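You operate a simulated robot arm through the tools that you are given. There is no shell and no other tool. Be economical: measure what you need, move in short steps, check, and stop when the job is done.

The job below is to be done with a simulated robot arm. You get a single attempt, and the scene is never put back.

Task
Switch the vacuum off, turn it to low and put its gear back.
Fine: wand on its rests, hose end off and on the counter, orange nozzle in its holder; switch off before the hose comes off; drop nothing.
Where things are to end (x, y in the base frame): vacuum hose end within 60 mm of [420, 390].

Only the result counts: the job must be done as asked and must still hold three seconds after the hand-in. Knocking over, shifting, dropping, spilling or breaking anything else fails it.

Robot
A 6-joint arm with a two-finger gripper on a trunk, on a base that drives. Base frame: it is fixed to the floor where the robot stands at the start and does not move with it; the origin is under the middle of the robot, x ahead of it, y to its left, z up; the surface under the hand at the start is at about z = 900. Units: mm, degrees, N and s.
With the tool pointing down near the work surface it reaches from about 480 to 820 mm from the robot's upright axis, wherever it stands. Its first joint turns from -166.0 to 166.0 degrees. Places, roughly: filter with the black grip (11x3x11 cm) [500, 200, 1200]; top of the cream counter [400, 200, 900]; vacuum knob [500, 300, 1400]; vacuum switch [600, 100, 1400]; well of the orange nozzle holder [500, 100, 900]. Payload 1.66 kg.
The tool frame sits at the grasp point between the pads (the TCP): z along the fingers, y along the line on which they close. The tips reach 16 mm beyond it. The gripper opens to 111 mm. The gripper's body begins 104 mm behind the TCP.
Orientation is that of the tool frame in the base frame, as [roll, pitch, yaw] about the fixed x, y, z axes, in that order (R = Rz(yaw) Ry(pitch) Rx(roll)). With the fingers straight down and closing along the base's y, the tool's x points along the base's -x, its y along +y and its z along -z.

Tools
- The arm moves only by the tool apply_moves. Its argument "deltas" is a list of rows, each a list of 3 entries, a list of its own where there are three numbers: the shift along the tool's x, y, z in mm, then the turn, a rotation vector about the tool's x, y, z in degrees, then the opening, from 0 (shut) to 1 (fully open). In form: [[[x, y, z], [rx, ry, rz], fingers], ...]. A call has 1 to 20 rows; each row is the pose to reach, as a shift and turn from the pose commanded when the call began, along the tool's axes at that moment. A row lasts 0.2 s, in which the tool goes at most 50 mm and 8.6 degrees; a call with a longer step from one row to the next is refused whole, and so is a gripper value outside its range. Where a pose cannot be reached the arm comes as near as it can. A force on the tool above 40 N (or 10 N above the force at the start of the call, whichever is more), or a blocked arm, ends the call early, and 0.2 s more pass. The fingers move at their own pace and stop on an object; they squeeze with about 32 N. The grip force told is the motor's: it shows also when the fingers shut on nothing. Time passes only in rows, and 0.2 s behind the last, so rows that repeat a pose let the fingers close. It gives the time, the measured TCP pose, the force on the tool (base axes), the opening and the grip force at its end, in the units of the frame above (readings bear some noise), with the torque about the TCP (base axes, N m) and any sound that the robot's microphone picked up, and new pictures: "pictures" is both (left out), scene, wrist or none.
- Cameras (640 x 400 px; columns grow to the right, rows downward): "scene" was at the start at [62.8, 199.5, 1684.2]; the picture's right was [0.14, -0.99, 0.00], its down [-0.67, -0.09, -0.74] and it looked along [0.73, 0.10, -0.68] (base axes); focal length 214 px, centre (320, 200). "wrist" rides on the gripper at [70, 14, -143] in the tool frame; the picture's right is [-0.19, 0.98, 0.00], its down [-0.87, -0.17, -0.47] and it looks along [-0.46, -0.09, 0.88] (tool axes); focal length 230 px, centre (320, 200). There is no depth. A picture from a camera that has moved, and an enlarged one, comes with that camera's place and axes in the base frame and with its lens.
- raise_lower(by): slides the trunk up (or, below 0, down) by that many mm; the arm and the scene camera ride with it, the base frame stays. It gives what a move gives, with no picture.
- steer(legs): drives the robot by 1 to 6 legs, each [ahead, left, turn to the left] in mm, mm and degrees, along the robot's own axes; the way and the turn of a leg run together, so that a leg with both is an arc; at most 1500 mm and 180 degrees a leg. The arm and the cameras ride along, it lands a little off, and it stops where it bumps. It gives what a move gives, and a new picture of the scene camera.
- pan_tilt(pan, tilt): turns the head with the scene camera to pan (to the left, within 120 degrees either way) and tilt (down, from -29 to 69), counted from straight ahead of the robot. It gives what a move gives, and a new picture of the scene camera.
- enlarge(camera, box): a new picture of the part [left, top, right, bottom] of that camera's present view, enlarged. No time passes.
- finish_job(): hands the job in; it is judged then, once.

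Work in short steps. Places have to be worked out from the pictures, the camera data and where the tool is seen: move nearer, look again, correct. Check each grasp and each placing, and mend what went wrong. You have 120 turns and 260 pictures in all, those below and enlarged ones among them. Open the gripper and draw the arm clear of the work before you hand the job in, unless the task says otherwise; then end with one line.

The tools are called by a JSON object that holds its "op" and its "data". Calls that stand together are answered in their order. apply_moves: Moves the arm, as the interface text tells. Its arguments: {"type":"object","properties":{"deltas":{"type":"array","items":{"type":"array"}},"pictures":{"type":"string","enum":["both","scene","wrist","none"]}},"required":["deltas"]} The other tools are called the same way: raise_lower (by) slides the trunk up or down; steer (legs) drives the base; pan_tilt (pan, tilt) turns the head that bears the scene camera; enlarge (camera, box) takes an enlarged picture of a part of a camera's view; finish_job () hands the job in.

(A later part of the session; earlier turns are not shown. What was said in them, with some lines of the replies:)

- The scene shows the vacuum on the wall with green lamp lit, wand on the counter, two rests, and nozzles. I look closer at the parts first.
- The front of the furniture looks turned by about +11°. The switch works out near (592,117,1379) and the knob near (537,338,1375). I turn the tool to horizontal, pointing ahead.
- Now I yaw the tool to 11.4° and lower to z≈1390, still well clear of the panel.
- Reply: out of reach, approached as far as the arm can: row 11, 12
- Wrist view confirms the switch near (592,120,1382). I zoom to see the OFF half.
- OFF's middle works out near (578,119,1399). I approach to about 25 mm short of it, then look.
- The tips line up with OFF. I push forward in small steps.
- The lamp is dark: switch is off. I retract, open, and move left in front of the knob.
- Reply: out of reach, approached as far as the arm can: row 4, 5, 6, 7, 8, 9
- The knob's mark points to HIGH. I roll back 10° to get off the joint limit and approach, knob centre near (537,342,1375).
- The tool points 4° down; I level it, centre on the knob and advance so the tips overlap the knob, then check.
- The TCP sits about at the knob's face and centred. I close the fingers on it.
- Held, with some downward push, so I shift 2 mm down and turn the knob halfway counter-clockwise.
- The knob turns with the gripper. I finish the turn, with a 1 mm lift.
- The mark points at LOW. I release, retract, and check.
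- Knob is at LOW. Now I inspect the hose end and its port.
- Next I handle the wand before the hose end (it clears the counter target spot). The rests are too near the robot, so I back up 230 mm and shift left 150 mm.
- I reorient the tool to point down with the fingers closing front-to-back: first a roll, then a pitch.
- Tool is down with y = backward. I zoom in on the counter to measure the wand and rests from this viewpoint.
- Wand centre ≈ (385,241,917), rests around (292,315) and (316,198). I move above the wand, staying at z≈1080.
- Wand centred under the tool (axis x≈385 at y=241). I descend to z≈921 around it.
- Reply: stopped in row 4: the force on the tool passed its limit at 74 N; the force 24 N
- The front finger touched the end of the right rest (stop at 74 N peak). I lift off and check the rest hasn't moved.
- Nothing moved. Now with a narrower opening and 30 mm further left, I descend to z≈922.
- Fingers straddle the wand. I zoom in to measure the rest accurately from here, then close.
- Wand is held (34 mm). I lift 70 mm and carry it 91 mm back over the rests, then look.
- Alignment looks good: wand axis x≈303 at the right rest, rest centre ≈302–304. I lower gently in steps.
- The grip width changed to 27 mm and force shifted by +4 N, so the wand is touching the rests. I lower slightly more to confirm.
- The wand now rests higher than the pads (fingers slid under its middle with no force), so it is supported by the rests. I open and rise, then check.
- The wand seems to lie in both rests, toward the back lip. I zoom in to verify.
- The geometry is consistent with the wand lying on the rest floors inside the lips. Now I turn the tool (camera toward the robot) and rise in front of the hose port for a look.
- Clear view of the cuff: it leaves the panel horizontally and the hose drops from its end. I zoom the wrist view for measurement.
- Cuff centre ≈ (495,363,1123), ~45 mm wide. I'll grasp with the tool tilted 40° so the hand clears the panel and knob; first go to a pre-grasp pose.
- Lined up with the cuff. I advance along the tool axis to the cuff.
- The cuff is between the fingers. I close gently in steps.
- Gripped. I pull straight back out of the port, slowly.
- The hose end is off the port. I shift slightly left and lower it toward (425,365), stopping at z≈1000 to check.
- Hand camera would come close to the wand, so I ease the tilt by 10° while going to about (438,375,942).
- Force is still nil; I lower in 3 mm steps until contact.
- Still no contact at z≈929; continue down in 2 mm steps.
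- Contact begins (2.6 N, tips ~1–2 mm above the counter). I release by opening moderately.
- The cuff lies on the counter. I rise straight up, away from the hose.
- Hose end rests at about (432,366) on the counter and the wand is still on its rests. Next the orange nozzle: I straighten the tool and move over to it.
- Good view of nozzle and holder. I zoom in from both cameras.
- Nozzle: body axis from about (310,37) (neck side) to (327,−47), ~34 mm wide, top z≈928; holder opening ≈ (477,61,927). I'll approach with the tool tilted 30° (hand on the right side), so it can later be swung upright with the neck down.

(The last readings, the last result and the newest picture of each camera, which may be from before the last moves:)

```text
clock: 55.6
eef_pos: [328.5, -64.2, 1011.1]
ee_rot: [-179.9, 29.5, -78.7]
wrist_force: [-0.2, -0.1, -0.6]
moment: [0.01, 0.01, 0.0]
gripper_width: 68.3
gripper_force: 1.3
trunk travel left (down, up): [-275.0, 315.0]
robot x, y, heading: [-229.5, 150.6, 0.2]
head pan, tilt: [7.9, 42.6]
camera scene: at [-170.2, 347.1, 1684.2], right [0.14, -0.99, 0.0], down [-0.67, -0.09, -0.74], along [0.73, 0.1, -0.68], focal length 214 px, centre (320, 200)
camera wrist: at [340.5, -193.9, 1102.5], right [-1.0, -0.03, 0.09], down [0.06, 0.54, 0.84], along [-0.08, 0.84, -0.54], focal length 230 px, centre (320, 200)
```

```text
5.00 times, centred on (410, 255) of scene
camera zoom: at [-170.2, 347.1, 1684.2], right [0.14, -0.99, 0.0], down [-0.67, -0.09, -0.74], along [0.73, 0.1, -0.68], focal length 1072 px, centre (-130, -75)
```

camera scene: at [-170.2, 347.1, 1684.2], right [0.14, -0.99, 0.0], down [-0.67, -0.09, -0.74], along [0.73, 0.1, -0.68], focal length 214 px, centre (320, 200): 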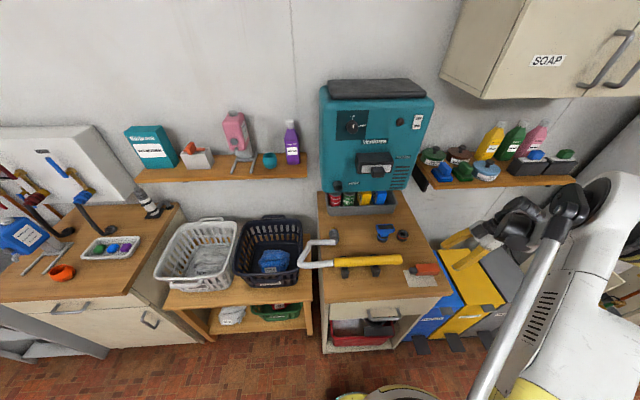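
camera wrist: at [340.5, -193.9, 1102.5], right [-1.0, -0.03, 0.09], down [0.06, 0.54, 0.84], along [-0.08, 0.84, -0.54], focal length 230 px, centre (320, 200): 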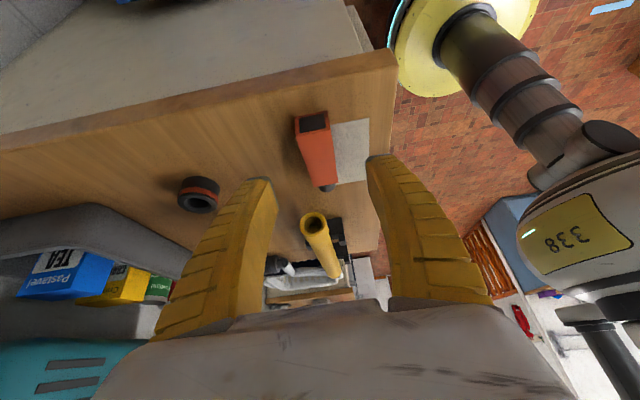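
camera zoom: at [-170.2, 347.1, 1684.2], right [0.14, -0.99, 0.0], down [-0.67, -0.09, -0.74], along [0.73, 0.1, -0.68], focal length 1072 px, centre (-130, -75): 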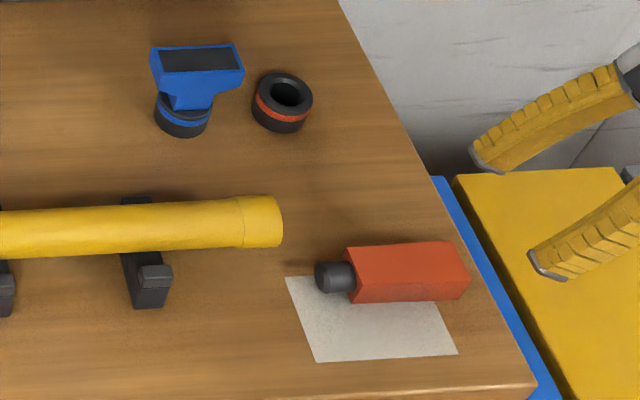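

Alignment agrees. I advance along the tool axis to the nozzle at (320,−12,925).

{"op": "apply_moves", "data": {"deltas": [[[-1, -1, 40], [0, 0, 0], 0.6], [[-3, -2, 75], [0, 0, 0], 0.6], [[-4, -2, 93], [0, 0, 0], 0.6], [[-4, -2, 100.5], [0, 0, 0], 0.6]]}}

{"op": "enlarge", "data": {"camera": "scene", "box": [365, 215, 455, 295]}}

```text
clock: 56.6
eef_pos: [319.8, -10.3, 926.6]
ee_rot: [-179.9, 29.5, -78.6]
wrist_force: [0.1, 0.4, 0.8]
moment: [0.01, 0.0, 0.0]
gripper_width: 68.3
gripper_force: 1.2
trunk travel left (down, up): [-275.0, 315.0]
robot x, y, heading: [-233.0, 145.4, -0.1]
head pan, tilt: [7.9, 42.6]
camera scene: at [-170.1, 347.0, 1684.2], right [0.14, -0.99, 0.0], down [-0.67, -0.09, -0.74], along [0.73, 0.1, -0.68], focal length 214 px, centre (320, 200)
camera wrist: at [332.5, -141.1, 1017.9], right [-1.0, -0.03, 0.09], down [0.06, 0.54, 0.84], along [-0.08, 0.84, -0.54], focal length 230 px, centre (320, 200)
```

scene: 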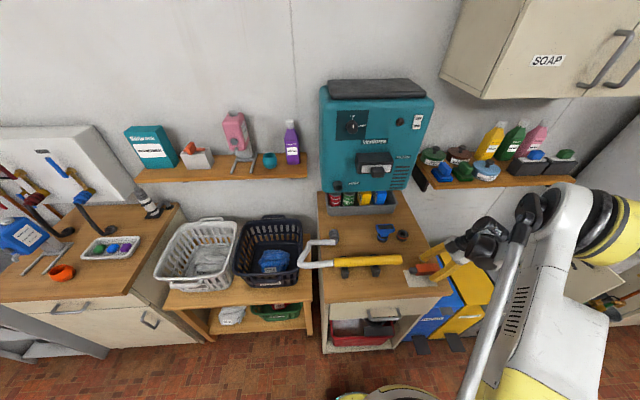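
wrist: 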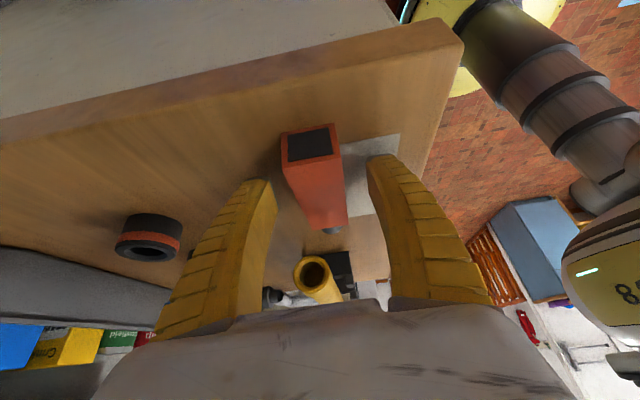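

```text
5.00 times, centred on (410, 255) of scene
camera zoom: at [-170.1, 347.0, 1684.2], right [0.14, -0.99, 0.0], down [-0.67, -0.09, -0.74], along [0.73, 0.1, -0.68], focal length 1072 px, centre (-130, -75)
```

zoom: 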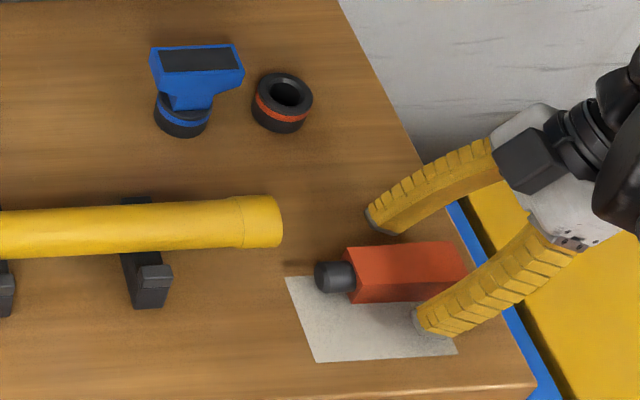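

Fingers straddle the nozzle. Close and check the grip.

{"op": "apply_moves", "data": {"deltas": [[[0, 0, 0], [0, 0, 0], 0.4], [[0, 0, 0], [0, 0, 0], 0.2], [[0, 0, 0], [0, 0, 0], 0.2], [[0, 0, 0], [0, 0, 0], 0.2]], "pictures": "wrist"}}

```text
clock: 57.6
eef_pos: [321.2, -11.2, 926.9]
ee_rot: [-179.9, 29.5, -78.6]
wrist_force: [3.6, -1.5, 10.4]
moment: [0.01, 0.0, 0.01]
gripper_width: 28.9
gripper_force: 32.3
trunk travel left (down, up): [-275.0, 315.0]
robot x, y, heading: [-230.4, 145.3, 0.1]
head pan, tilt: [7.9, 42.6]
camera wrist: at [332.2, -141.2, 1018.4], right [-1.0, -0.03, 0.09], down [0.06, 0.54, 0.84], along [-0.08, 0.84, -0.54], focal length 230 px, centre (320, 200)
```

wrist: 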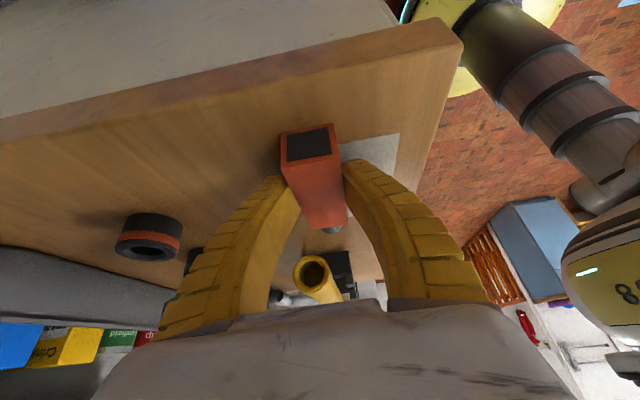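

Held at 28.9 mm. I lift straight up and check.

{"op": "apply_moves", "data": {"deltas": [[[-10, 0, -17.4], [0, 0, 0], 0.15], [[-30, 0, -52], [0, 0, 0], 0.15], [[-52, 0, -92], [0, 0, 0], 0.15], [[-75, 0, -132], [0, 0, 0], 0.15], [[-98, 0, -174], [0, 0, 0], 0.15]]}}

{"op": "enlarge", "data": {"camera": "scene", "box": [365, 185, 455, 285]}}

```text
clock: 58.8
eef_pos: [320.6, -11.8, 1128.3]
ee_rot: [-179.9, 29.4, -78.6]
wrist_force: [0.1, -0.1, -0.8]
moment: [0.03, 0.02, 0.03]
gripper_width: 27.1
gripper_force: 32.0
trunk travel left (down, up): [-275.0, 315.0]
robot x, y, heading: [-235.2, 146.9, -0.0]
head pan, tilt: [7.9, 42.6]
camera scene: at [-170.9, 347.2, 1684.2], right [0.14, -0.99, 0.0], down [-0.67, -0.09, -0.74], along [0.73, 0.1, -0.68], focal length 214 px, centre (320, 200)
camera wrist: at [333.7, -141.8, 1219.2], right [-1.0, -0.03, 0.09], down [0.06, 0.54, 0.84], along [-0.08, 0.84, -0.54], focal length 230 px, centre (320, 200)
```

scene: 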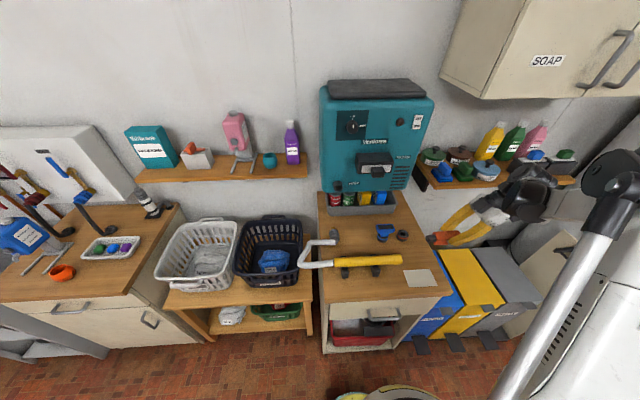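
wrist: 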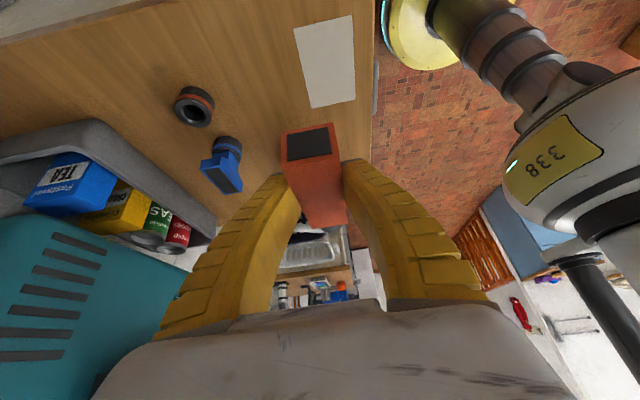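

```text
4.00 times, centred on (410, 235) of scene
camera zoom: at [-170.9, 347.2, 1684.2], right [0.14, -0.99, 0.0], down [-0.67, -0.09, -0.74], along [0.73, 0.1, -0.68], focal length 858 px, centre (-40, 60)
```

zoom: 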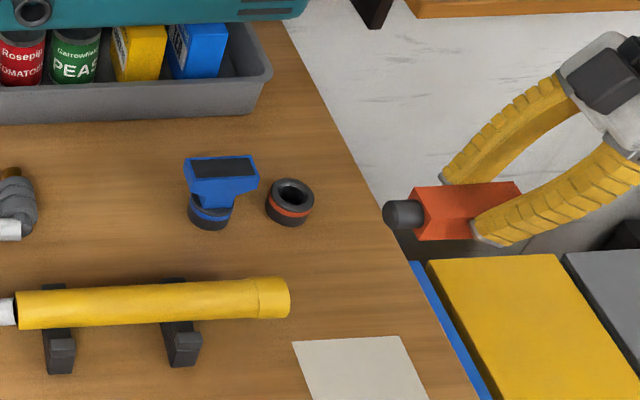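

Nozzle is held, neck to the left. I bring the tool vertical, then yaw 90° so the hand will come from the robot's side.

{"op": "apply_moves", "data": {"deltas": [[[0, 0, 0], [0, 7.5, 0], 0.15], [[0, 0, 0], [0, 15, 0], 0.15], [[0, 0, 0], [0, 22.5, 0], 0.15], [[0, 0, 0], [0, 29.5, 0], 0.15]], "pictures": "none"}}

{"op": "apply_moves", "data": {"deltas": [[[-2, -10, 0], [0, 0, -8.2], 0.15], [[-4, -20, 0], [0, 0, -16.4], 0.15], [[-6, -30, 0], [0, 0, -24.6], 0.15], [[-8, -40, 0], [0, 0, -32.8], 0.15], [[-10, -50, 0], [0, 0, -41], 0.15], [[-12, -60, 0], [0, 0, -49.2], 0.15], [[-14, -70, 0], [0, 0, -57.4], 0.15], [[-16, -80, 0], [0, 0, -65.6], 0.15], [[-18, -90, 0], [0, 0, -73.8], 0.15], [[-19, -100, 0], [0, 0, -82], 0.15], [[-19.5, -106, 0], [0, 0, -90], 0.15], [[-19.5, -106, 0], [0, 0, -90], 0.15]]}}

```text
clock: 59.8
eef_pos: [320.6, -9.5, 1127.1]
ee_rot: [-179.8, -0.2, -78.7]
wrist_force: [0.4, -0.8, -0.3]
moment: [0.04, 0.03, -0.01]
gripper_width: 27.1
gripper_force: 31.9
trunk travel left (down, up): [-275.0, 315.0]
robot x, y, heading: [-230.2, 146.7, 0.2]
head pan, tilt: [7.9, 42.6]
```

```text
clock: 62.4
eef_pos: [398.8, 48.7, 1127.2]
ee_rot: [179.4, -0.1, -16.5]
wrist_force: [-0.7, 0.2, -0.9]
moment: [0.05, -0.04, -0.02]
gripper_width: 27.3
gripper_force: 31.9
out of reach, approached as far as the arm can: row 8, 9, 10, 11, 12
trunk travel left (down, up): [-275.0, 315.0]
robot x, y, heading: [-231.4, 145.1, 0.2]
head pan, tilt: [7.9, 42.6]
camera scene: at [-170.4, 346.4, 1684.3], right [0.14, -0.99, 0.0], down [-0.67, -0.09, -0.74], along [0.73, 0.1, -0.68], focal length 214 px, centre (320, 200)
camera wrist: at [462.6, 18.4, 1270.8], right [-0.46, -0.89, 0.01], down [-0.78, 0.41, 0.47], along [-0.42, 0.21, -0.88], focal length 230 px, centre (320, 200)
```

scene: 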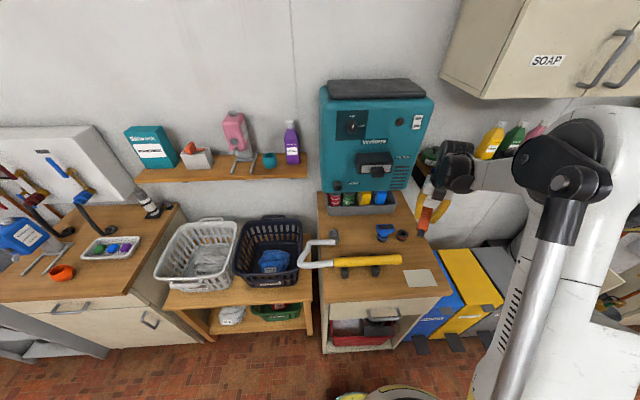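
wrist: 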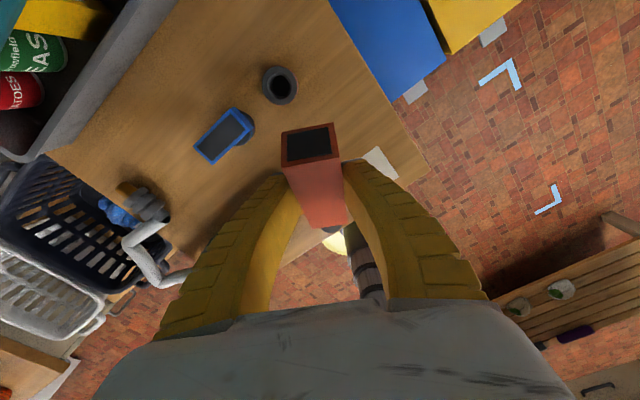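

The wrist stopped at 62° of yaw, which is still fine (hand from the robot side). Now I pitch 60° so the neck points down.

{"op": "apply_moves", "data": {"deltas": [[[0, 0, 0], [0, 7.6, 0], 0.15], [[0, 0, 0], [0, 15.1, 0], 0.15], [[0, 0, 0], [0, 22.7, 0], 0.15], [[0, 0, 0], [0, 30.2, 0], 0.15], [[0, 0, 0], [0, 37.8, 0], 0.15], [[0, 0, 0], [0, 45.3, 0], 0.15], [[0, 0, 0], [0, 52.9, 0], 0.15], [[0, 0, 0], [0, 60.4, 0], 0.15], [[0, 0, 0], [0, 60.4, 0], 0.15]]}}

{"op": "enlarge", "data": {"camera": "scene", "box": [365, 165, 455, 265]}}

```text
clock: 64.4
eef_pos: [400.7, 47.8, 1125.6]
ee_rot: [178.6, -60.6, -15.2]
wrist_force: [0.2, 0.4, -0.4]
moment: [0.01, 0.05, -0.01]
gripper_width: 27.3
gripper_force: 31.8
trunk travel left (down, up): [-275.0, 315.0]
robot x, y, heading: [-232.7, 149.6, 0.3]
head pan, tilt: [7.9, 42.6]
camera scene: at [-170.5, 346.9, 1684.3], right [0.14, -0.99, 0.0], down [-0.67, -0.09, -0.74], along [0.73, 0.1, -0.68], focal length 214 px, centre (320, 200)
camera wrist: at [310.4, 63.1, 1257.1], right [-0.37, -0.92, -0.15], down [-0.76, 0.39, -0.52], along [0.54, -0.08, -0.84], focal length 230 px, centre (320, 200)
```

scene: 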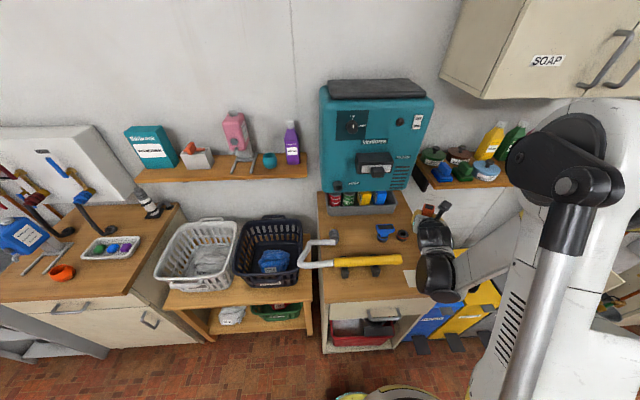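
wrist: 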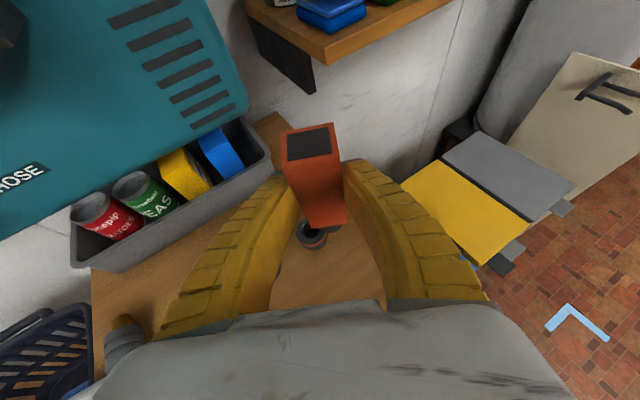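

```text
4.00 times, centred on (410, 215) of scene
camera zoom: at [-170.5, 346.9, 1684.3], right [0.14, -0.99, 0.0], down [-0.67, -0.09, -0.74], along [0.73, 0.1, -0.68], focal length 858 px, centre (-40, 140)
```

zoom: 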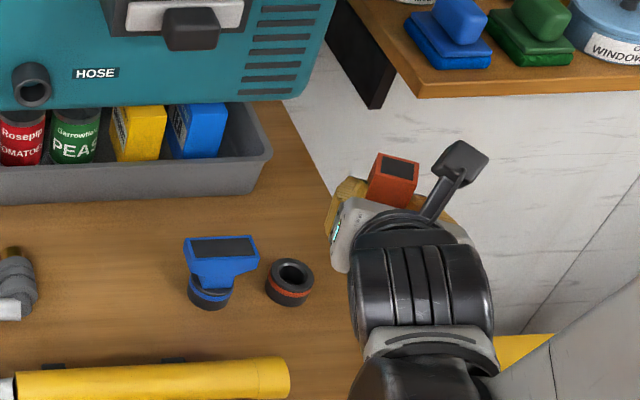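

The nozzle is upright; its neck axis should be ~12 mm ahead of the TCP, at ≈(413,44). I move it horizontally over the holder (477,62), then lower part way.

{"op": "apply_moves", "data": {"deltas": [[[14, -17, 25], [0, 0, 0], 0.15], [[28.3, -35.2, 49.4], [0, 0, 0], 0.15], [[0, -35.5, 65], [0, 0, 0], 0.15], [[-34, -36, 84.8], [0, 0, 0], 0.15], [[-34, -36, 84.8], [0, 0, 0], 0.15]]}}

{"op": "enlarge", "data": {"camera": "scene", "box": [365, 185, 455, 265]}}

{"op": "enlarge", "data": {"camera": "wrist", "box": [240, 110, 400, 270]}}

```text
clock: 65.6
eef_pos: [470.5, 64.7, 1058.8]
ee_rot: [178.5, -60.5, -15.3]
wrist_force: [-0.2, -0.2, -0.4]
moment: [-0.01, 0.02, -0.03]
gripper_width: 27.3
gripper_force: 32.3
out of reach, approached as far as the arm can: row 4, 5
trunk travel left (down, up): [-275.0, 315.0]
robot x, y, heading: [-231.8, 145.1, -0.1]
head pan, tilt: [7.9, 42.6]
camera scene: at [-170.7, 346.9, 1684.3], right [0.14, -0.99, 0.0], down [-0.67, -0.09, -0.74], along [0.73, 0.1, -0.68], focal length 214 px, centre (320, 200)
camera wrist: at [381.4, 79.9, 1190.4], right [-0.37, -0.92, -0.15], down [-0.76, 0.39, -0.52], along [0.54, -0.08, -0.84], focal length 230 px, centre (320, 200)
```

scene: 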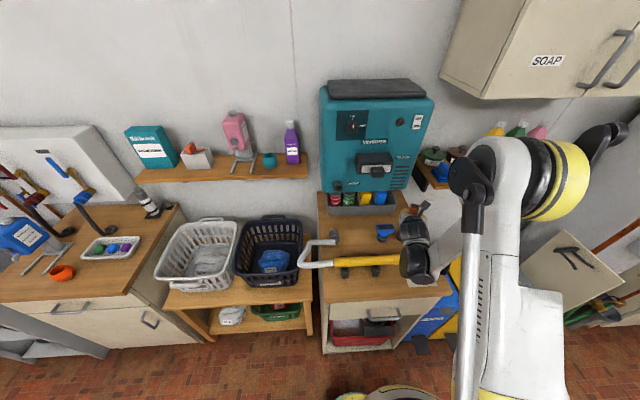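
wrist: 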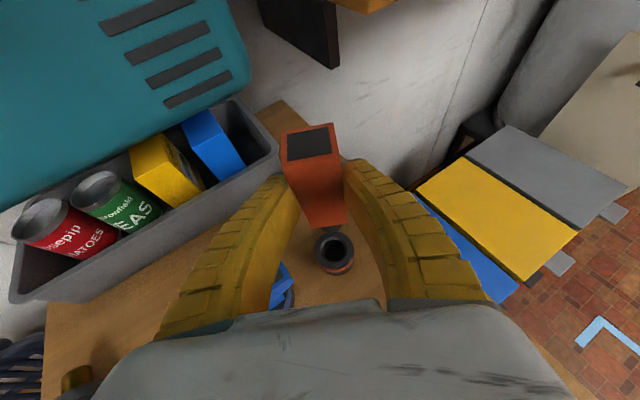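

```text
5.00 times, centred on (410, 225) of scene
camera zoom: at [-170.7, 346.9, 1684.3], right [0.14, -0.99, 0.0], down [-0.67, -0.09, -0.74], along [0.73, 0.1, -0.68], focal length 1072 px, centre (-130, 75)
```

zoom: 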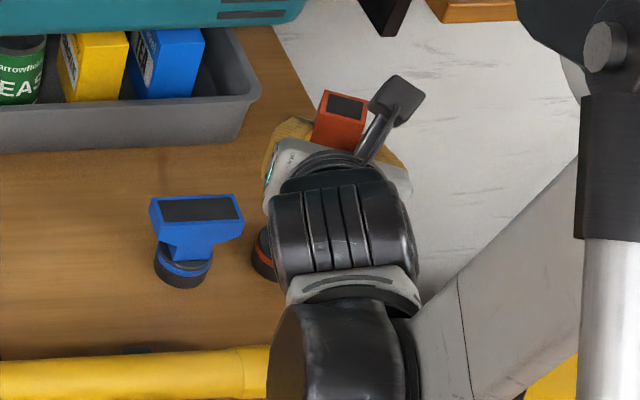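

```text
2.50 times, centred on (320, 190) of wrist
camera zoom: at [381.4, 79.9, 1190.4], right [-0.37, -0.92, -0.15], down [-0.76, 0.39, -0.52], along [0.54, -0.08, -0.84], focal length 575 px, centre (320, 225)
```

zoom: 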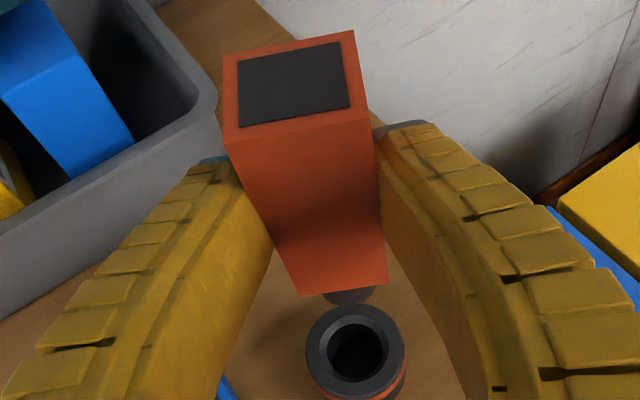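

Neck is about 7 mm ahead of the ring's centre and the wrist is near its limit for lowering. I correct horizontally with the arm and will descend with the trunk.

{"op": "apply_moves", "data": {"deltas": [[[-1.7, -0.5, -3.1], [0, 0, 0], 0.15], [[-3.5, -1, -6.2], [0, 0, 0], 0.15], [[-3.5, -1, -6.2], [0, 0, 0], 0.15]], "pictures": "none"}}

{"op": "raise_lower", "data": {"by": -40}}

{"op": "enlarge", "data": {"camera": "wrist", "box": [240, 110, 400, 270]}}

```text
clock: 66.4
eef_pos: [468.1, 67.7, 1062.5]
ee_rot: [178.6, -60.4, -15.3]
wrist_force: [-0.4, 0.0, -0.4]
moment: [-0.04, 0.0, 0.01]
gripper_width: 27.3
gripper_force: 31.8
out of reach, approached as far as the arm can: row 2, 3
trunk travel left (down, up): [-275.0, 315.0]
robot x, y, heading: [-231.9, 149.3, 0.2]
head pan, tilt: [7.9, 42.6]
```

```text
clock: 67.2
eef_pos: [468.4, 68.3, 1022.3]
ee_rot: [178.5, -60.4, -15.3]
wrist_force: [0.6, 0.0, 0.1]
moment: [0.02, 0.0, -0.02]
gripper_width: 27.3
gripper_force: 31.9
trunk travel left (down, up): [-235.0, 355.0]
robot x, y, heading: [-230.4, 146.2, 0.1]
head pan, tilt: [7.9, 42.6]
```

```text
2.50 times, centred on (320, 190) of wrist
camera zoom: at [378.7, 82.8, 1154.3], right [-0.37, -0.92, -0.15], down [-0.76, 0.39, -0.52], along [0.54, -0.08, -0.84], focal length 575 px, centre (320, 225)
```

zoom: 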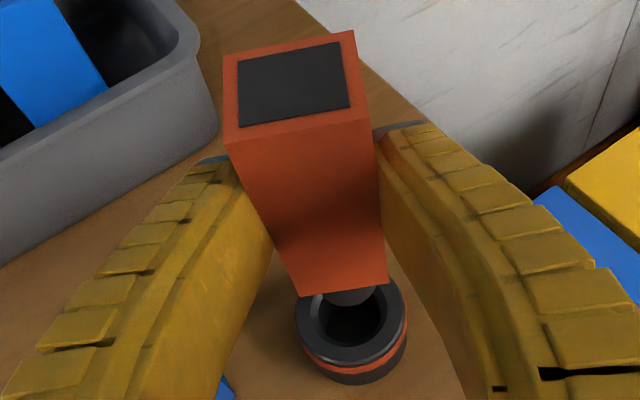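

In the picture the neck is ≈6 mm ahead and 5 mm right of the hole. The arm is at its limit inward, so I drive the base back 45 mm to regain freedom, then correct with the arm.

{"op": "steer", "data": {"legs": [[-45, 0, 0]]}}

```text
clock: 68.1
eef_pos: [422.6, 68.7, 1022.5]
ee_rot: [178.6, -60.4, -15.3]
wrist_force: [0.8, 0.0, -0.5]
moment: [0.0, -0.01, 0.04]
gripper_width: 27.0
gripper_force: 31.8
trunk travel left (down, up): [-235.0, 355.0]
robot x, y, heading: [-271.2, 150.0, 0.1]
head pan, tilt: [7.9, 42.6]
camera scene: at [-215.8, 346.9, 1644.3], right [0.14, -0.99, 0.0], down [-0.67, -0.1, -0.74], along [0.73, 0.1, -0.68], focal length 214 px, centre (320, 200)
```

scene: 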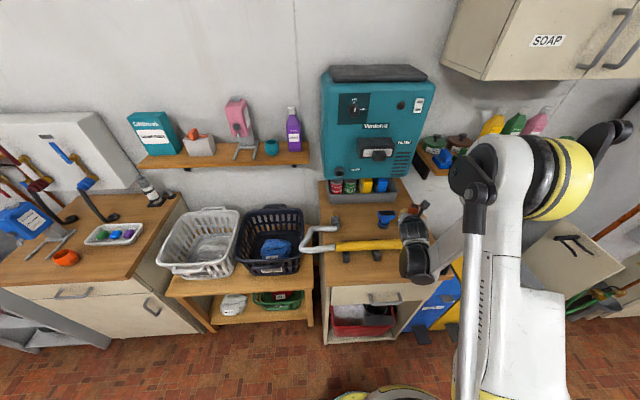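

Now I move the arm forward to TCP ≈ (462,73), keeping height.

{"op": "apply_moves", "data": {"deltas": [[[9.1, -7.8, 16], [0, 0, 0], 0.15], [[18.2, -15.6, 31.9], [0, 0, 0], 0.15], [[18.2, -15.6, 31.9], [0, 0, 0], 0.15]], "pictures": "none"}}

{"op": "enlarge", "data": {"camera": "wrist", "box": [240, 110, 400, 270]}}

```text
clock: 68.9
eef_pos: [464.0, 73.4, 1021.6]
ee_rot: [178.6, -60.4, -15.4]
wrist_force: [-0.2, 0.1, -1.2]
moment: [0.01, 0.01, 0.0]
gripper_width: 27.5
gripper_force: 31.7
trunk travel left (down, up): [-235.0, 355.0]
robot x, y, heading: [-276.0, 148.7, -0.1]
head pan, tilt: [7.9, 42.6]
```

```text
2.50 times, centred on (320, 190) of wrist
camera zoom: at [373.8, 88.3, 1153.9], right [-0.37, -0.92, -0.15], down [-0.76, 0.39, -0.52], along [0.54, -0.08, -0.84], focal length 575 px, centre (320, 225)
```

zoom: 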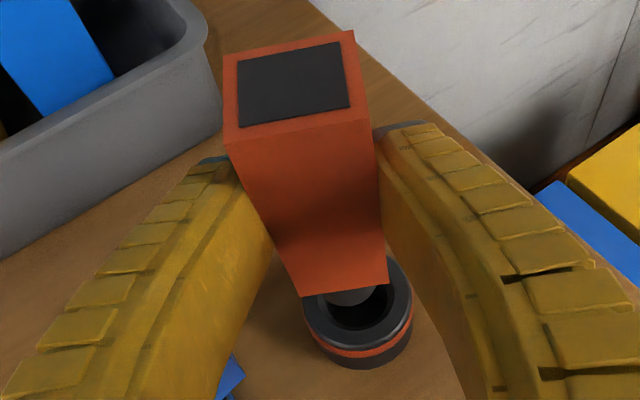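

Columns and rows now agree well. I lower 22 mm with the arm and look again.

{"op": "apply_moves", "data": {"deltas": [[[-9.6, 0, 5.4], [0, 0, 0], 0.15], [[-19.2, 0, 10.8], [0, 0, 0], 0.15], [[-19.2, 0, 10.8], [0, 0, 0], 0.15]], "pictures": "none"}}

{"op": "enlarge", "data": {"camera": "wrist", "box": [240, 110, 400, 270]}}

{"op": "enlarge", "data": {"camera": "scene", "box": [360, 190, 440, 250]}}

```text
clock: 69.7
eef_pos: [463.4, 73.3, 998.7]
ee_rot: [178.5, -60.4, -15.3]
wrist_force: [0.8, -0.7, -0.4]
moment: [-0.02, -0.11, 0.01]
gripper_width: 27.2
gripper_force: 32.1
trunk travel left (down, up): [-235.0, 355.0]
robot x, y, heading: [-274.1, 145.8, 0.0]
head pan, tilt: [7.9, 42.6]
```

```text
2.50 times, centred on (320, 190) of wrist
camera zoom: at [373.6, 87.4, 1131.4], right [-0.37, -0.92, -0.15], down [-0.76, 0.39, -0.52], along [0.54, -0.08, -0.84], focal length 575 px, centre (320, 225)
```

zoom: 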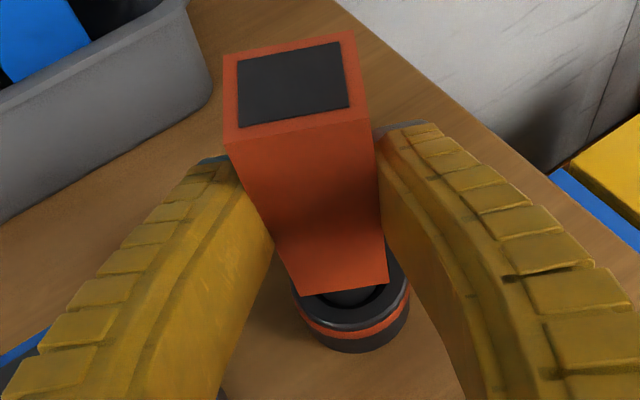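

```text
6.67 times, centred on (400, 220) of scene
camera zoom: at [-214.2, 346.8, 1644.2], right [0.14, -0.99, 0.0], down [-0.67, -0.09, -0.74], along [0.73, 0.1, -0.68], focal length 1430 px, centre (-213, 67)
```

zoom: 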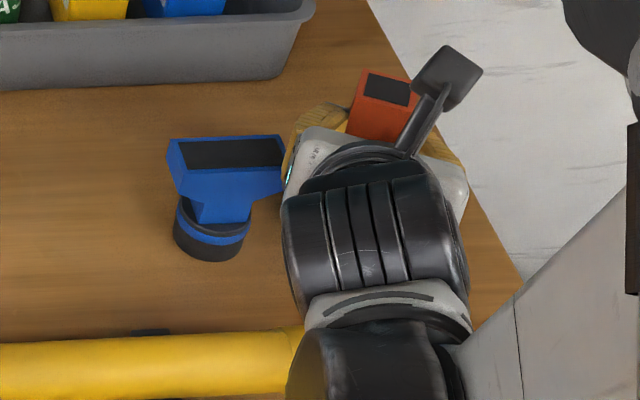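

Zoom in closer on the neck/ring interface.

{"op": "enlarge", "data": {"camera": "wrist", "box": [300, 205, 364, 245]}}

```text
10.00 times, centred on (332, 225) of wrist
camera zoom: at [373.6, 87.4, 1131.4], right [-0.37, -0.92, -0.15], down [-0.76, 0.39, -0.52], along [0.54, -0.08, -0.84], focal length 2301 px, centre (200, -50)
```

zoom: 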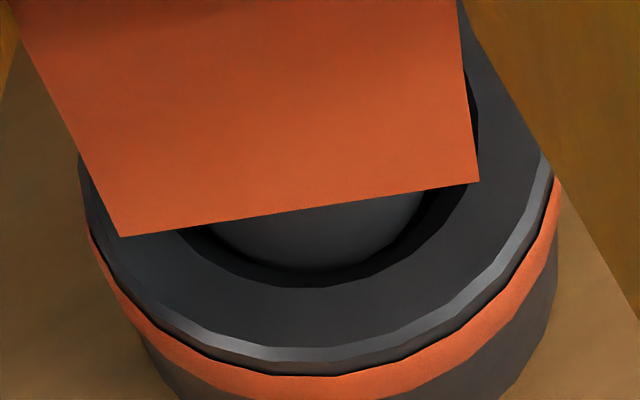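

The neck sits inside the hole outline, about 1.5 mm toward the near side. I nudge 1.5 mm forward and lower with force checks.

{"op": "apply_moves", "data": {"deltas": [[[0.6, 0, 1.2], [0, 0, 0], 0.15], [[-3.8, 0, 3.7], [0, 0, 0], 0.15], [[-8.1, 0, 6.1], [0, 0, 0], 0.15], [[-8.1, 0, 6.1], [0, 0, 0], 0.15]], "pictures": "none"}}

{"op": "enlarge", "data": {"camera": "wrist", "box": [300, 205, 364, 245]}}

```text
clock: 70.7
eef_pos: [464.2, 71.7, 989.4]
ee_rot: [178.6, -60.4, -15.2]
wrist_force: [0.3, -0.2, -0.2]
moment: [0.02, 0.01, -0.01]
gripper_width: 27.1
gripper_force: 31.6
trunk travel left (down, up): [-235.0, 355.0]
robot x, y, heading: [-272.7, 149.0, 0.2]
head pan, tilt: [7.9, 42.6]
```

```text
10.00 times, centred on (332, 225) of wrist
camera zoom: at [375.3, 87.1, 1122.3], right [-0.37, -0.92, -0.15], down [-0.76, 0.39, -0.52], along [0.54, -0.08, -0.84], focal length 2301 px, centre (200, -50)
```

zoom: 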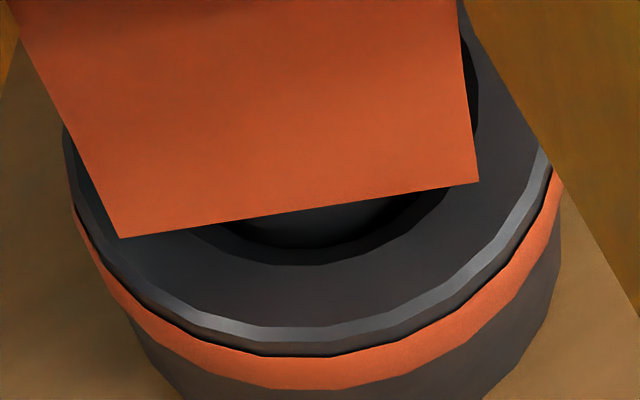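

Neck has entered with no force. I continue down ~14 mm in small steps.

{"op": "apply_moves", "data": {"deltas": [[[-4.4, 0, 2.5], [0, 0, 0], 0.15], [[-7.8, 0, 4.4], [0, 0, 0], 0.15], [[-10.5, 0, 5.9], [0, 0, 0], 0.15], [[-12.2, 0, 6.9], [0, 0, 0], 0.15]], "pictures": "wrist"}}

{"op": "enlarge", "data": {"camera": "wrist", "box": [290, 195, 370, 245]}}

```text
clock: 71.7
eef_pos: [463.4, 71.5, 977.4]
ee_rot: [178.6, -60.6, -15.4]
wrist_force: [4.6, -3.2, 29.0]
moment: [-0.05, -0.37, -0.04]
gripper_width: 28.5
gripper_force: 32.1
trunk travel left (down, up): [-235.0, 355.0]
robot x, y, heading: [-277.4, 147.8, 0.1]
head pan, tilt: [7.9, 42.6]
camera wrist: at [373.4, 87.1, 1109.6], right [-0.37, -0.92, -0.15], down [-0.76, 0.39, -0.52], along [0.54, -0.08, -0.84], focal length 230 px, centre (320, 200)
```

wrist: 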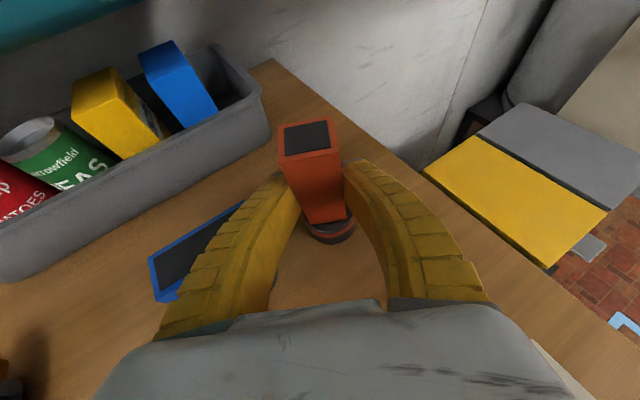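

```text
8.00 times, centred on (330, 220) of wrist
camera zoom: at [373.4, 87.1, 1109.6], right [-0.37, -0.92, -0.15], down [-0.76, 0.39, -0.52], along [0.54, -0.08, -0.84], focal length 1841 px, centre (240, 40)
```

zoom: 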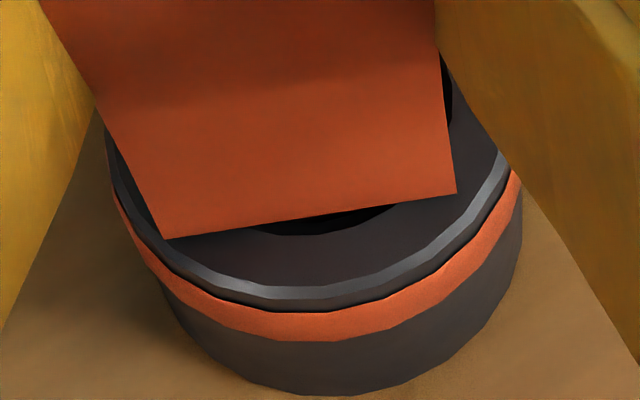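

Contact at 29 N with the body seated at the ring top — the nozzle is in. I release with a small opening (blue nozzle is nearby) and check before retracting.

{"op": "apply_moves", "data": {"deltas": [[[1.3, 0, -0.7], [0, 0, 0], 0.15], [[1.3, 0, -0.7], [0, 0, 0], 0.28], [[1.3, 0, -0.7], [0, 0, 0], 0.36], [[1.3, 0, -0.7], [0, 0, 0], 0.36]], "pictures": "wrist"}}

{"op": "enlarge", "data": {"camera": "wrist", "box": [240, 110, 400, 270]}}

```text
clock: 72.7
eef_pos: [465.5, 71.8, 976.6]
ee_rot: [178.7, -60.3, -15.3]
wrist_force: [-1.1, -0.9, 1.3]
moment: [0.04, 0.01, 0.04]
gripper_width: 41.5
gripper_force: 1.0
trunk travel left (down, up): [-235.0, 355.0]
robot x, y, heading: [-278.0, 147.9, 0.1]
head pan, tilt: [7.9, 42.6]
camera wrist: at [375.6, 87.2, 1109.2], right [-0.37, -0.92, -0.15], down [-0.76, 0.39, -0.52], along [0.54, -0.08, -0.84], focal length 230 px, centre (320, 200)
```

wrist: 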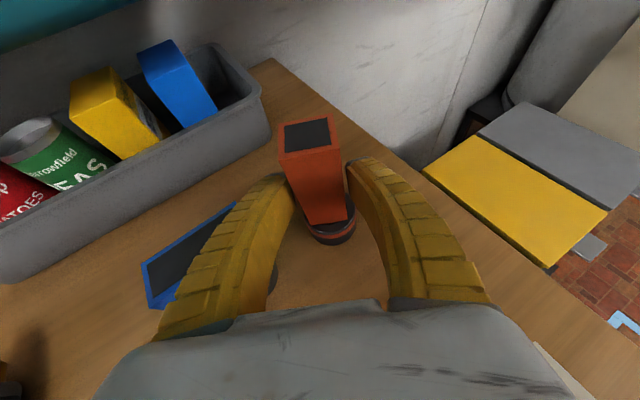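

```text
2.50 times, centred on (320, 190) of wrist
camera zoom: at [375.6, 87.2, 1109.2], right [-0.37, -0.92, -0.15], down [-0.76, 0.39, -0.52], along [0.54, -0.08, -0.84], focal length 575 px, centre (320, 225)
```

zoom: 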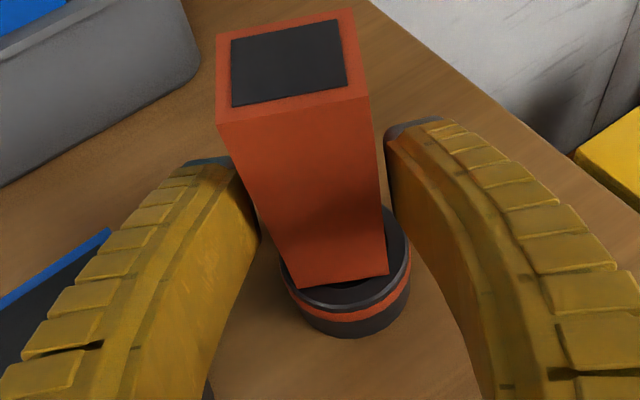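

Released; the nozzle stands in its holder with clearance on both sides. I withdraw along the tool axis.

{"op": "apply_moves", "data": {"deltas": [[[0, 0, -15], [0, 0, 0], 0.36], [[0, 0, -35], [0, 0, 0], 0.36], [[0, 0, -65], [0, 0, 0], 0.36], [[20, 0, -95], [0, 0, 0], 0.36], [[50, 0, -120], [0, 0, 0], 0.36], [[80, 0, -140], [0, 0, 0], 0.36]]}}

```text
clock: 74.1
eef_pos: [384.2, 98.3, 1117.3]
ee_rot: [178.6, -60.5, -15.3]
wrist_force: [-0.3, 0.0, -0.6]
moment: [-0.02, 0.0, 0.0]
gripper_width: 42.5
gripper_force: 1.5
out of reach, approached as far as the arm can: row 2, 3, 4
trunk travel left (down, up): [-235.0, 355.0]
robot x, y, heading: [-276.6, 150.6, -0.1]
head pan, tilt: [7.9, 42.6]
camera scene: at [-215.4, 346.8, 1644.3], right [0.14, -0.99, 0.0], down [-0.67, -0.1, -0.74], along [0.73, 0.1, -0.68], focal length 214 px, centre (320, 200)
camera wrist: at [294.4, 112.2, 1250.0], right [-0.37, -0.92, -0.15], down [-0.76, 0.39, -0.52], along [0.54, -0.08, -0.84], focal length 230 px, centre (320, 200)
```

scene: 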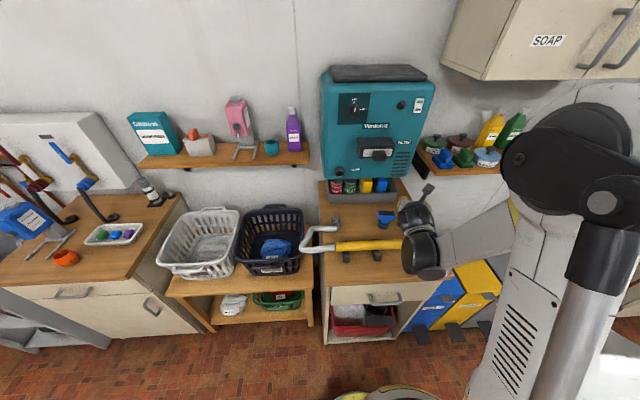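
wrist: 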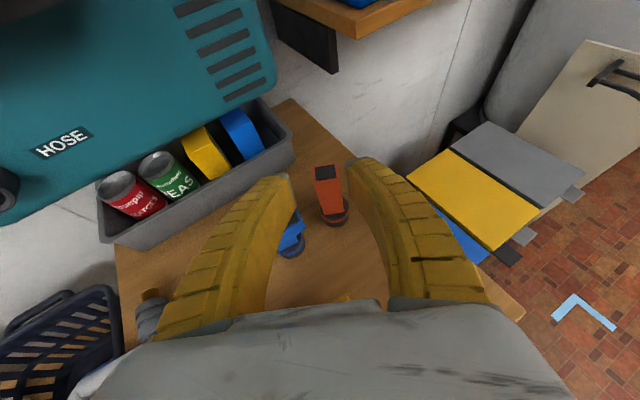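

Nozzle stands in its holder. I back the robot away 250 mm for a clear overall check.

{"op": "raise_lower", "data": {"by": 80}}

{"op": "steer", "data": {"legs": [[-250, 0, 0], [0, -200, 0]]}}

{"op": "enlarge", "data": {"camera": "scene", "box": [270, 60, 430, 260]}}

```text
clock: 75.3
eef_pos: [384.5, 98.0, 1196.5]
ee_rot: [178.7, -60.4, -15.4]
wrist_force: [-0.5, -0.8, -0.1]
moment: [0.02, -0.01, -0.02]
gripper_width: 42.3
gripper_force: 1.3
trunk travel left (down, up): [-315.0, 275.0]
robot x, y, heading: [-278.3, 147.0, 0.1]
head pan, tilt: [7.9, 42.6]
```

```text
clock: 78.3
eef_pos: [134.6, -104.2, 1196.7]
ee_rot: [178.7, -60.4, -15.1]
wrist_force: [-0.1, 0.0, -0.5]
moment: [0.01, 0.0, 0.05]
gripper_width: 42.5
gripper_force: 1.4
trunk travel left (down, up): [-315.0, 275.0]
robot x, y, heading: [-525.4, -57.5, 0.6]
head pan, tilt: [7.9, 42.6]
camera scene: at [-465.7, 141.9, 1724.4], right [0.14, -0.99, 0.0], down [-0.67, -0.1, -0.74], along [0.73, 0.11, -0.68], focal length 214 px, centre (320, 200)
```

scene: 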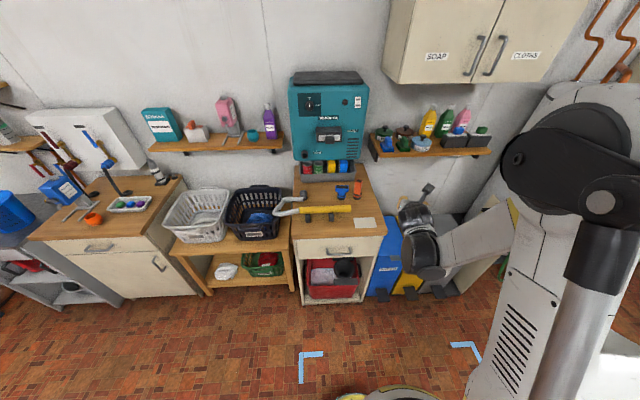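

```text
2.00 times, centred on (350, 160) of scene
camera zoom: at [-465.7, 141.9, 1724.4], right [0.14, -0.99, 0.0], down [-0.67, -0.1, -0.74], along [0.73, 0.11, -0.68], focal length 429 px, centre (260, 280)
```

zoom: 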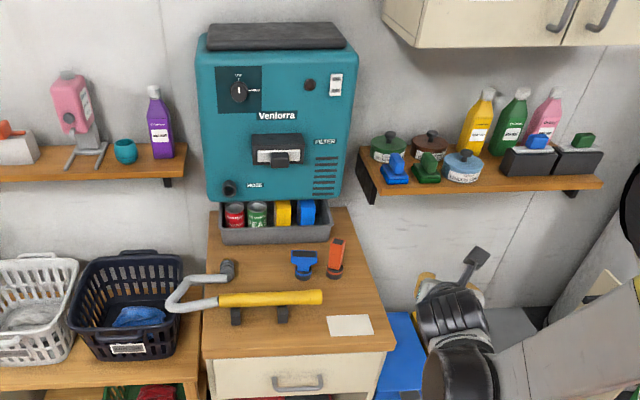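

{"op": "enlarge", "data": {"camera": "scene", "box": [270, 165, 390, 235]}}

{"op": "enlarge", "data": {"camera": "scene", "box": [285, 80, 375, 140]}}

```text
5.33 times, centred on (330, 200) of scene
camera zoom: at [-465.7, 141.9, 1724.4], right [0.14, -0.99, 0.0], down [-0.67, -0.1, -0.74], along [0.73, 0.11, -0.68], focal length 1144 px, centre (267, 200)
```

zoom: 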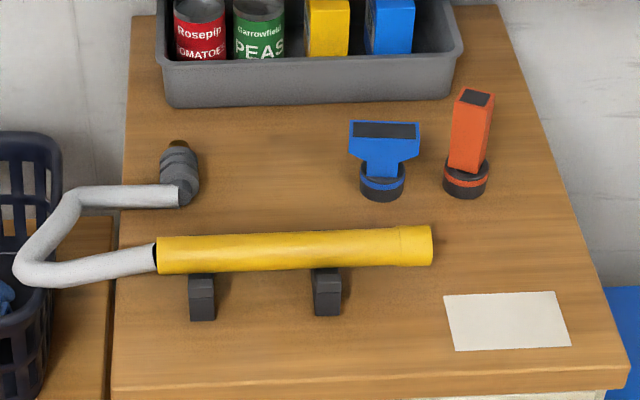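

```text
6.67 times, centred on (330, 110) of scene
camera zoom: at [-465.7, 141.9, 1724.4], right [0.14, -0.99, 0.0], down [-0.67, -0.1, -0.74], along [0.73, 0.11, -0.68], focal length 1430 px, centre (253, 800)
```

zoom: 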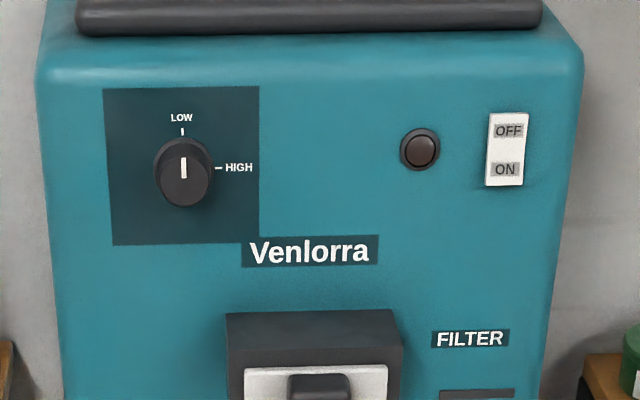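

Everything looks right. To be sure the wand really lies on the rest floors, I raise the trunk for a second viewpoint to triangulate its height.

{"op": "enlarge", "data": {"camera": "scene", "box": [295, 195, 355, 230]}}

{"op": "raise_lower", "data": {"by": 265}}

{"op": "enlarge", "data": {"camera": "scene", "box": [270, 200, 390, 290]}}

```text
10.67 times, centred on (325, 212) of scene
camera zoom: at [-465.7, 141.9, 1724.4], right [0.14, -0.99, 0.0], down [-0.67, -0.1, -0.74], along [0.73, 0.11, -0.68], focal length 2288 px, centre (267, 67)
```

zoom: 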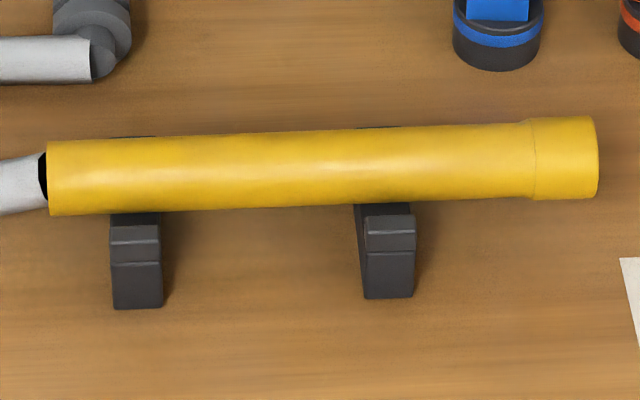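

```text
clock: 81.0
eef_pos: [134.2, -103.4, 1460.9]
ee_rot: [178.6, -60.3, -15.1]
wrist_force: [-0.6, 0.0, 0.1]
moment: [-0.01, 0.03, -0.04]
gripper_width: 42.5
gripper_force: 1.1
trunk travel left (down, up): [-580.0, 10.0]
robot x, y, heading: [-529.8, -54.1, 0.5]
head pan, tilt: [7.9, 42.6]
```

```text
4.44 times, centred on (330, 245) of scene
camera zoom: at [-465.6, 143.4, 1989.1], right [0.14, -0.99, 0.0], down [-0.67, -0.1, -0.74], along [0.73, 0.11, -0.68], focal length 953 px, centre (276, 0)
```

zoom: 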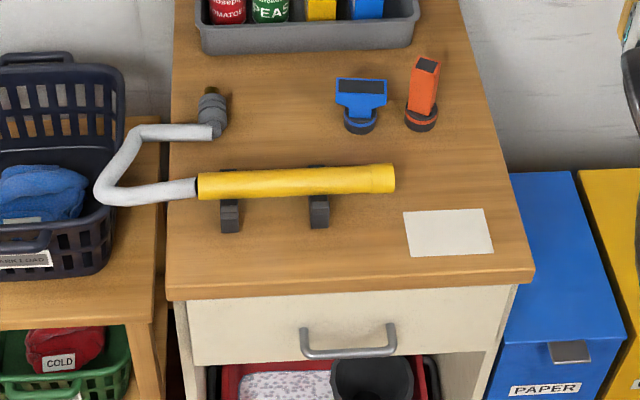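

{"op": "enlarge", "data": {"camera": "scene", "box": [305, 230, 365, 265]}}

```text
10.67 times, centred on (335, 248) of scene
camera zoom: at [-465.6, 143.4, 1989.1], right [0.14, -0.99, 0.0], down [-0.67, -0.1, -0.74], along [0.73, 0.11, -0.68], focal length 2288 px, centre (160, -307)
```

zoom: 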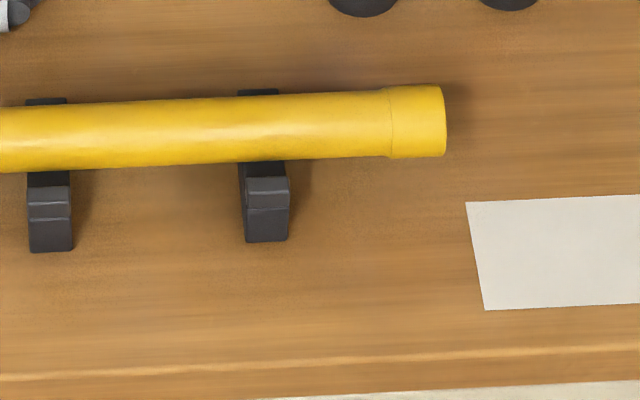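

Triangulation puts the wand at z≈951 against a lip top of z≈950 and a rest floor of about 936, so with its 34 mm diameter it lies on the rest floor between the lips. I open the gripper fully; the arm is clear of the work.

{"op": "apply_moves", "data": {"deltas": [[[0, 0, 0], [0, 0, 0], 1], [[0, 0, 0], [0, 0, 0], 1], [[0, 0, 0], [0, 0, 0], 1]], "pictures": "scene"}}

```text
clock: 81.8
eef_pos: [134.7, -103.3, 1462.4]
ee_rot: [178.5, -60.4, -15.0]
wrist_force: [-0.2, -0.2, -0.2]
moment: [0.01, 0.01, 0.0]
gripper_width: 111.1
gripper_force: 0.2
trunk travel left (down, up): [-580.0, 10.0]
robot x, y, heading: [-527.5, -56.5, 0.6]
head pan, tilt: [7.9, 42.6]
camera scene: at [-465.7, 143.4, 1989.2], right [0.14, -0.99, 0.0], down [-0.67, -0.1, -0.74], along [0.73, 0.11, -0.68], focal length 214 px, centre (320, 200)
```

scene: 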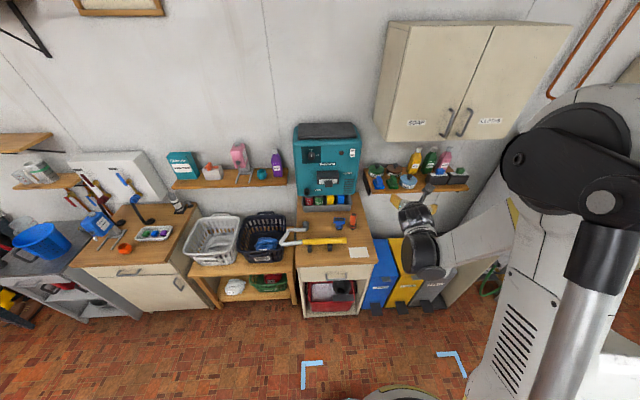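

The gripper is open, the arm is clear, and every item is where it was asked to be. I hand the job in.

{"op": "finish_job", "data": {}}

```text
The job is handed in.
```

The vacuum was switched off first and turned to low. Its wand is on the rests, the hose end is off and on the counter about 27 mm from [420, 390], and the orange nozzle stands in its holder; one finger bumped a wand rest along the way, but nothing moved or dropped.
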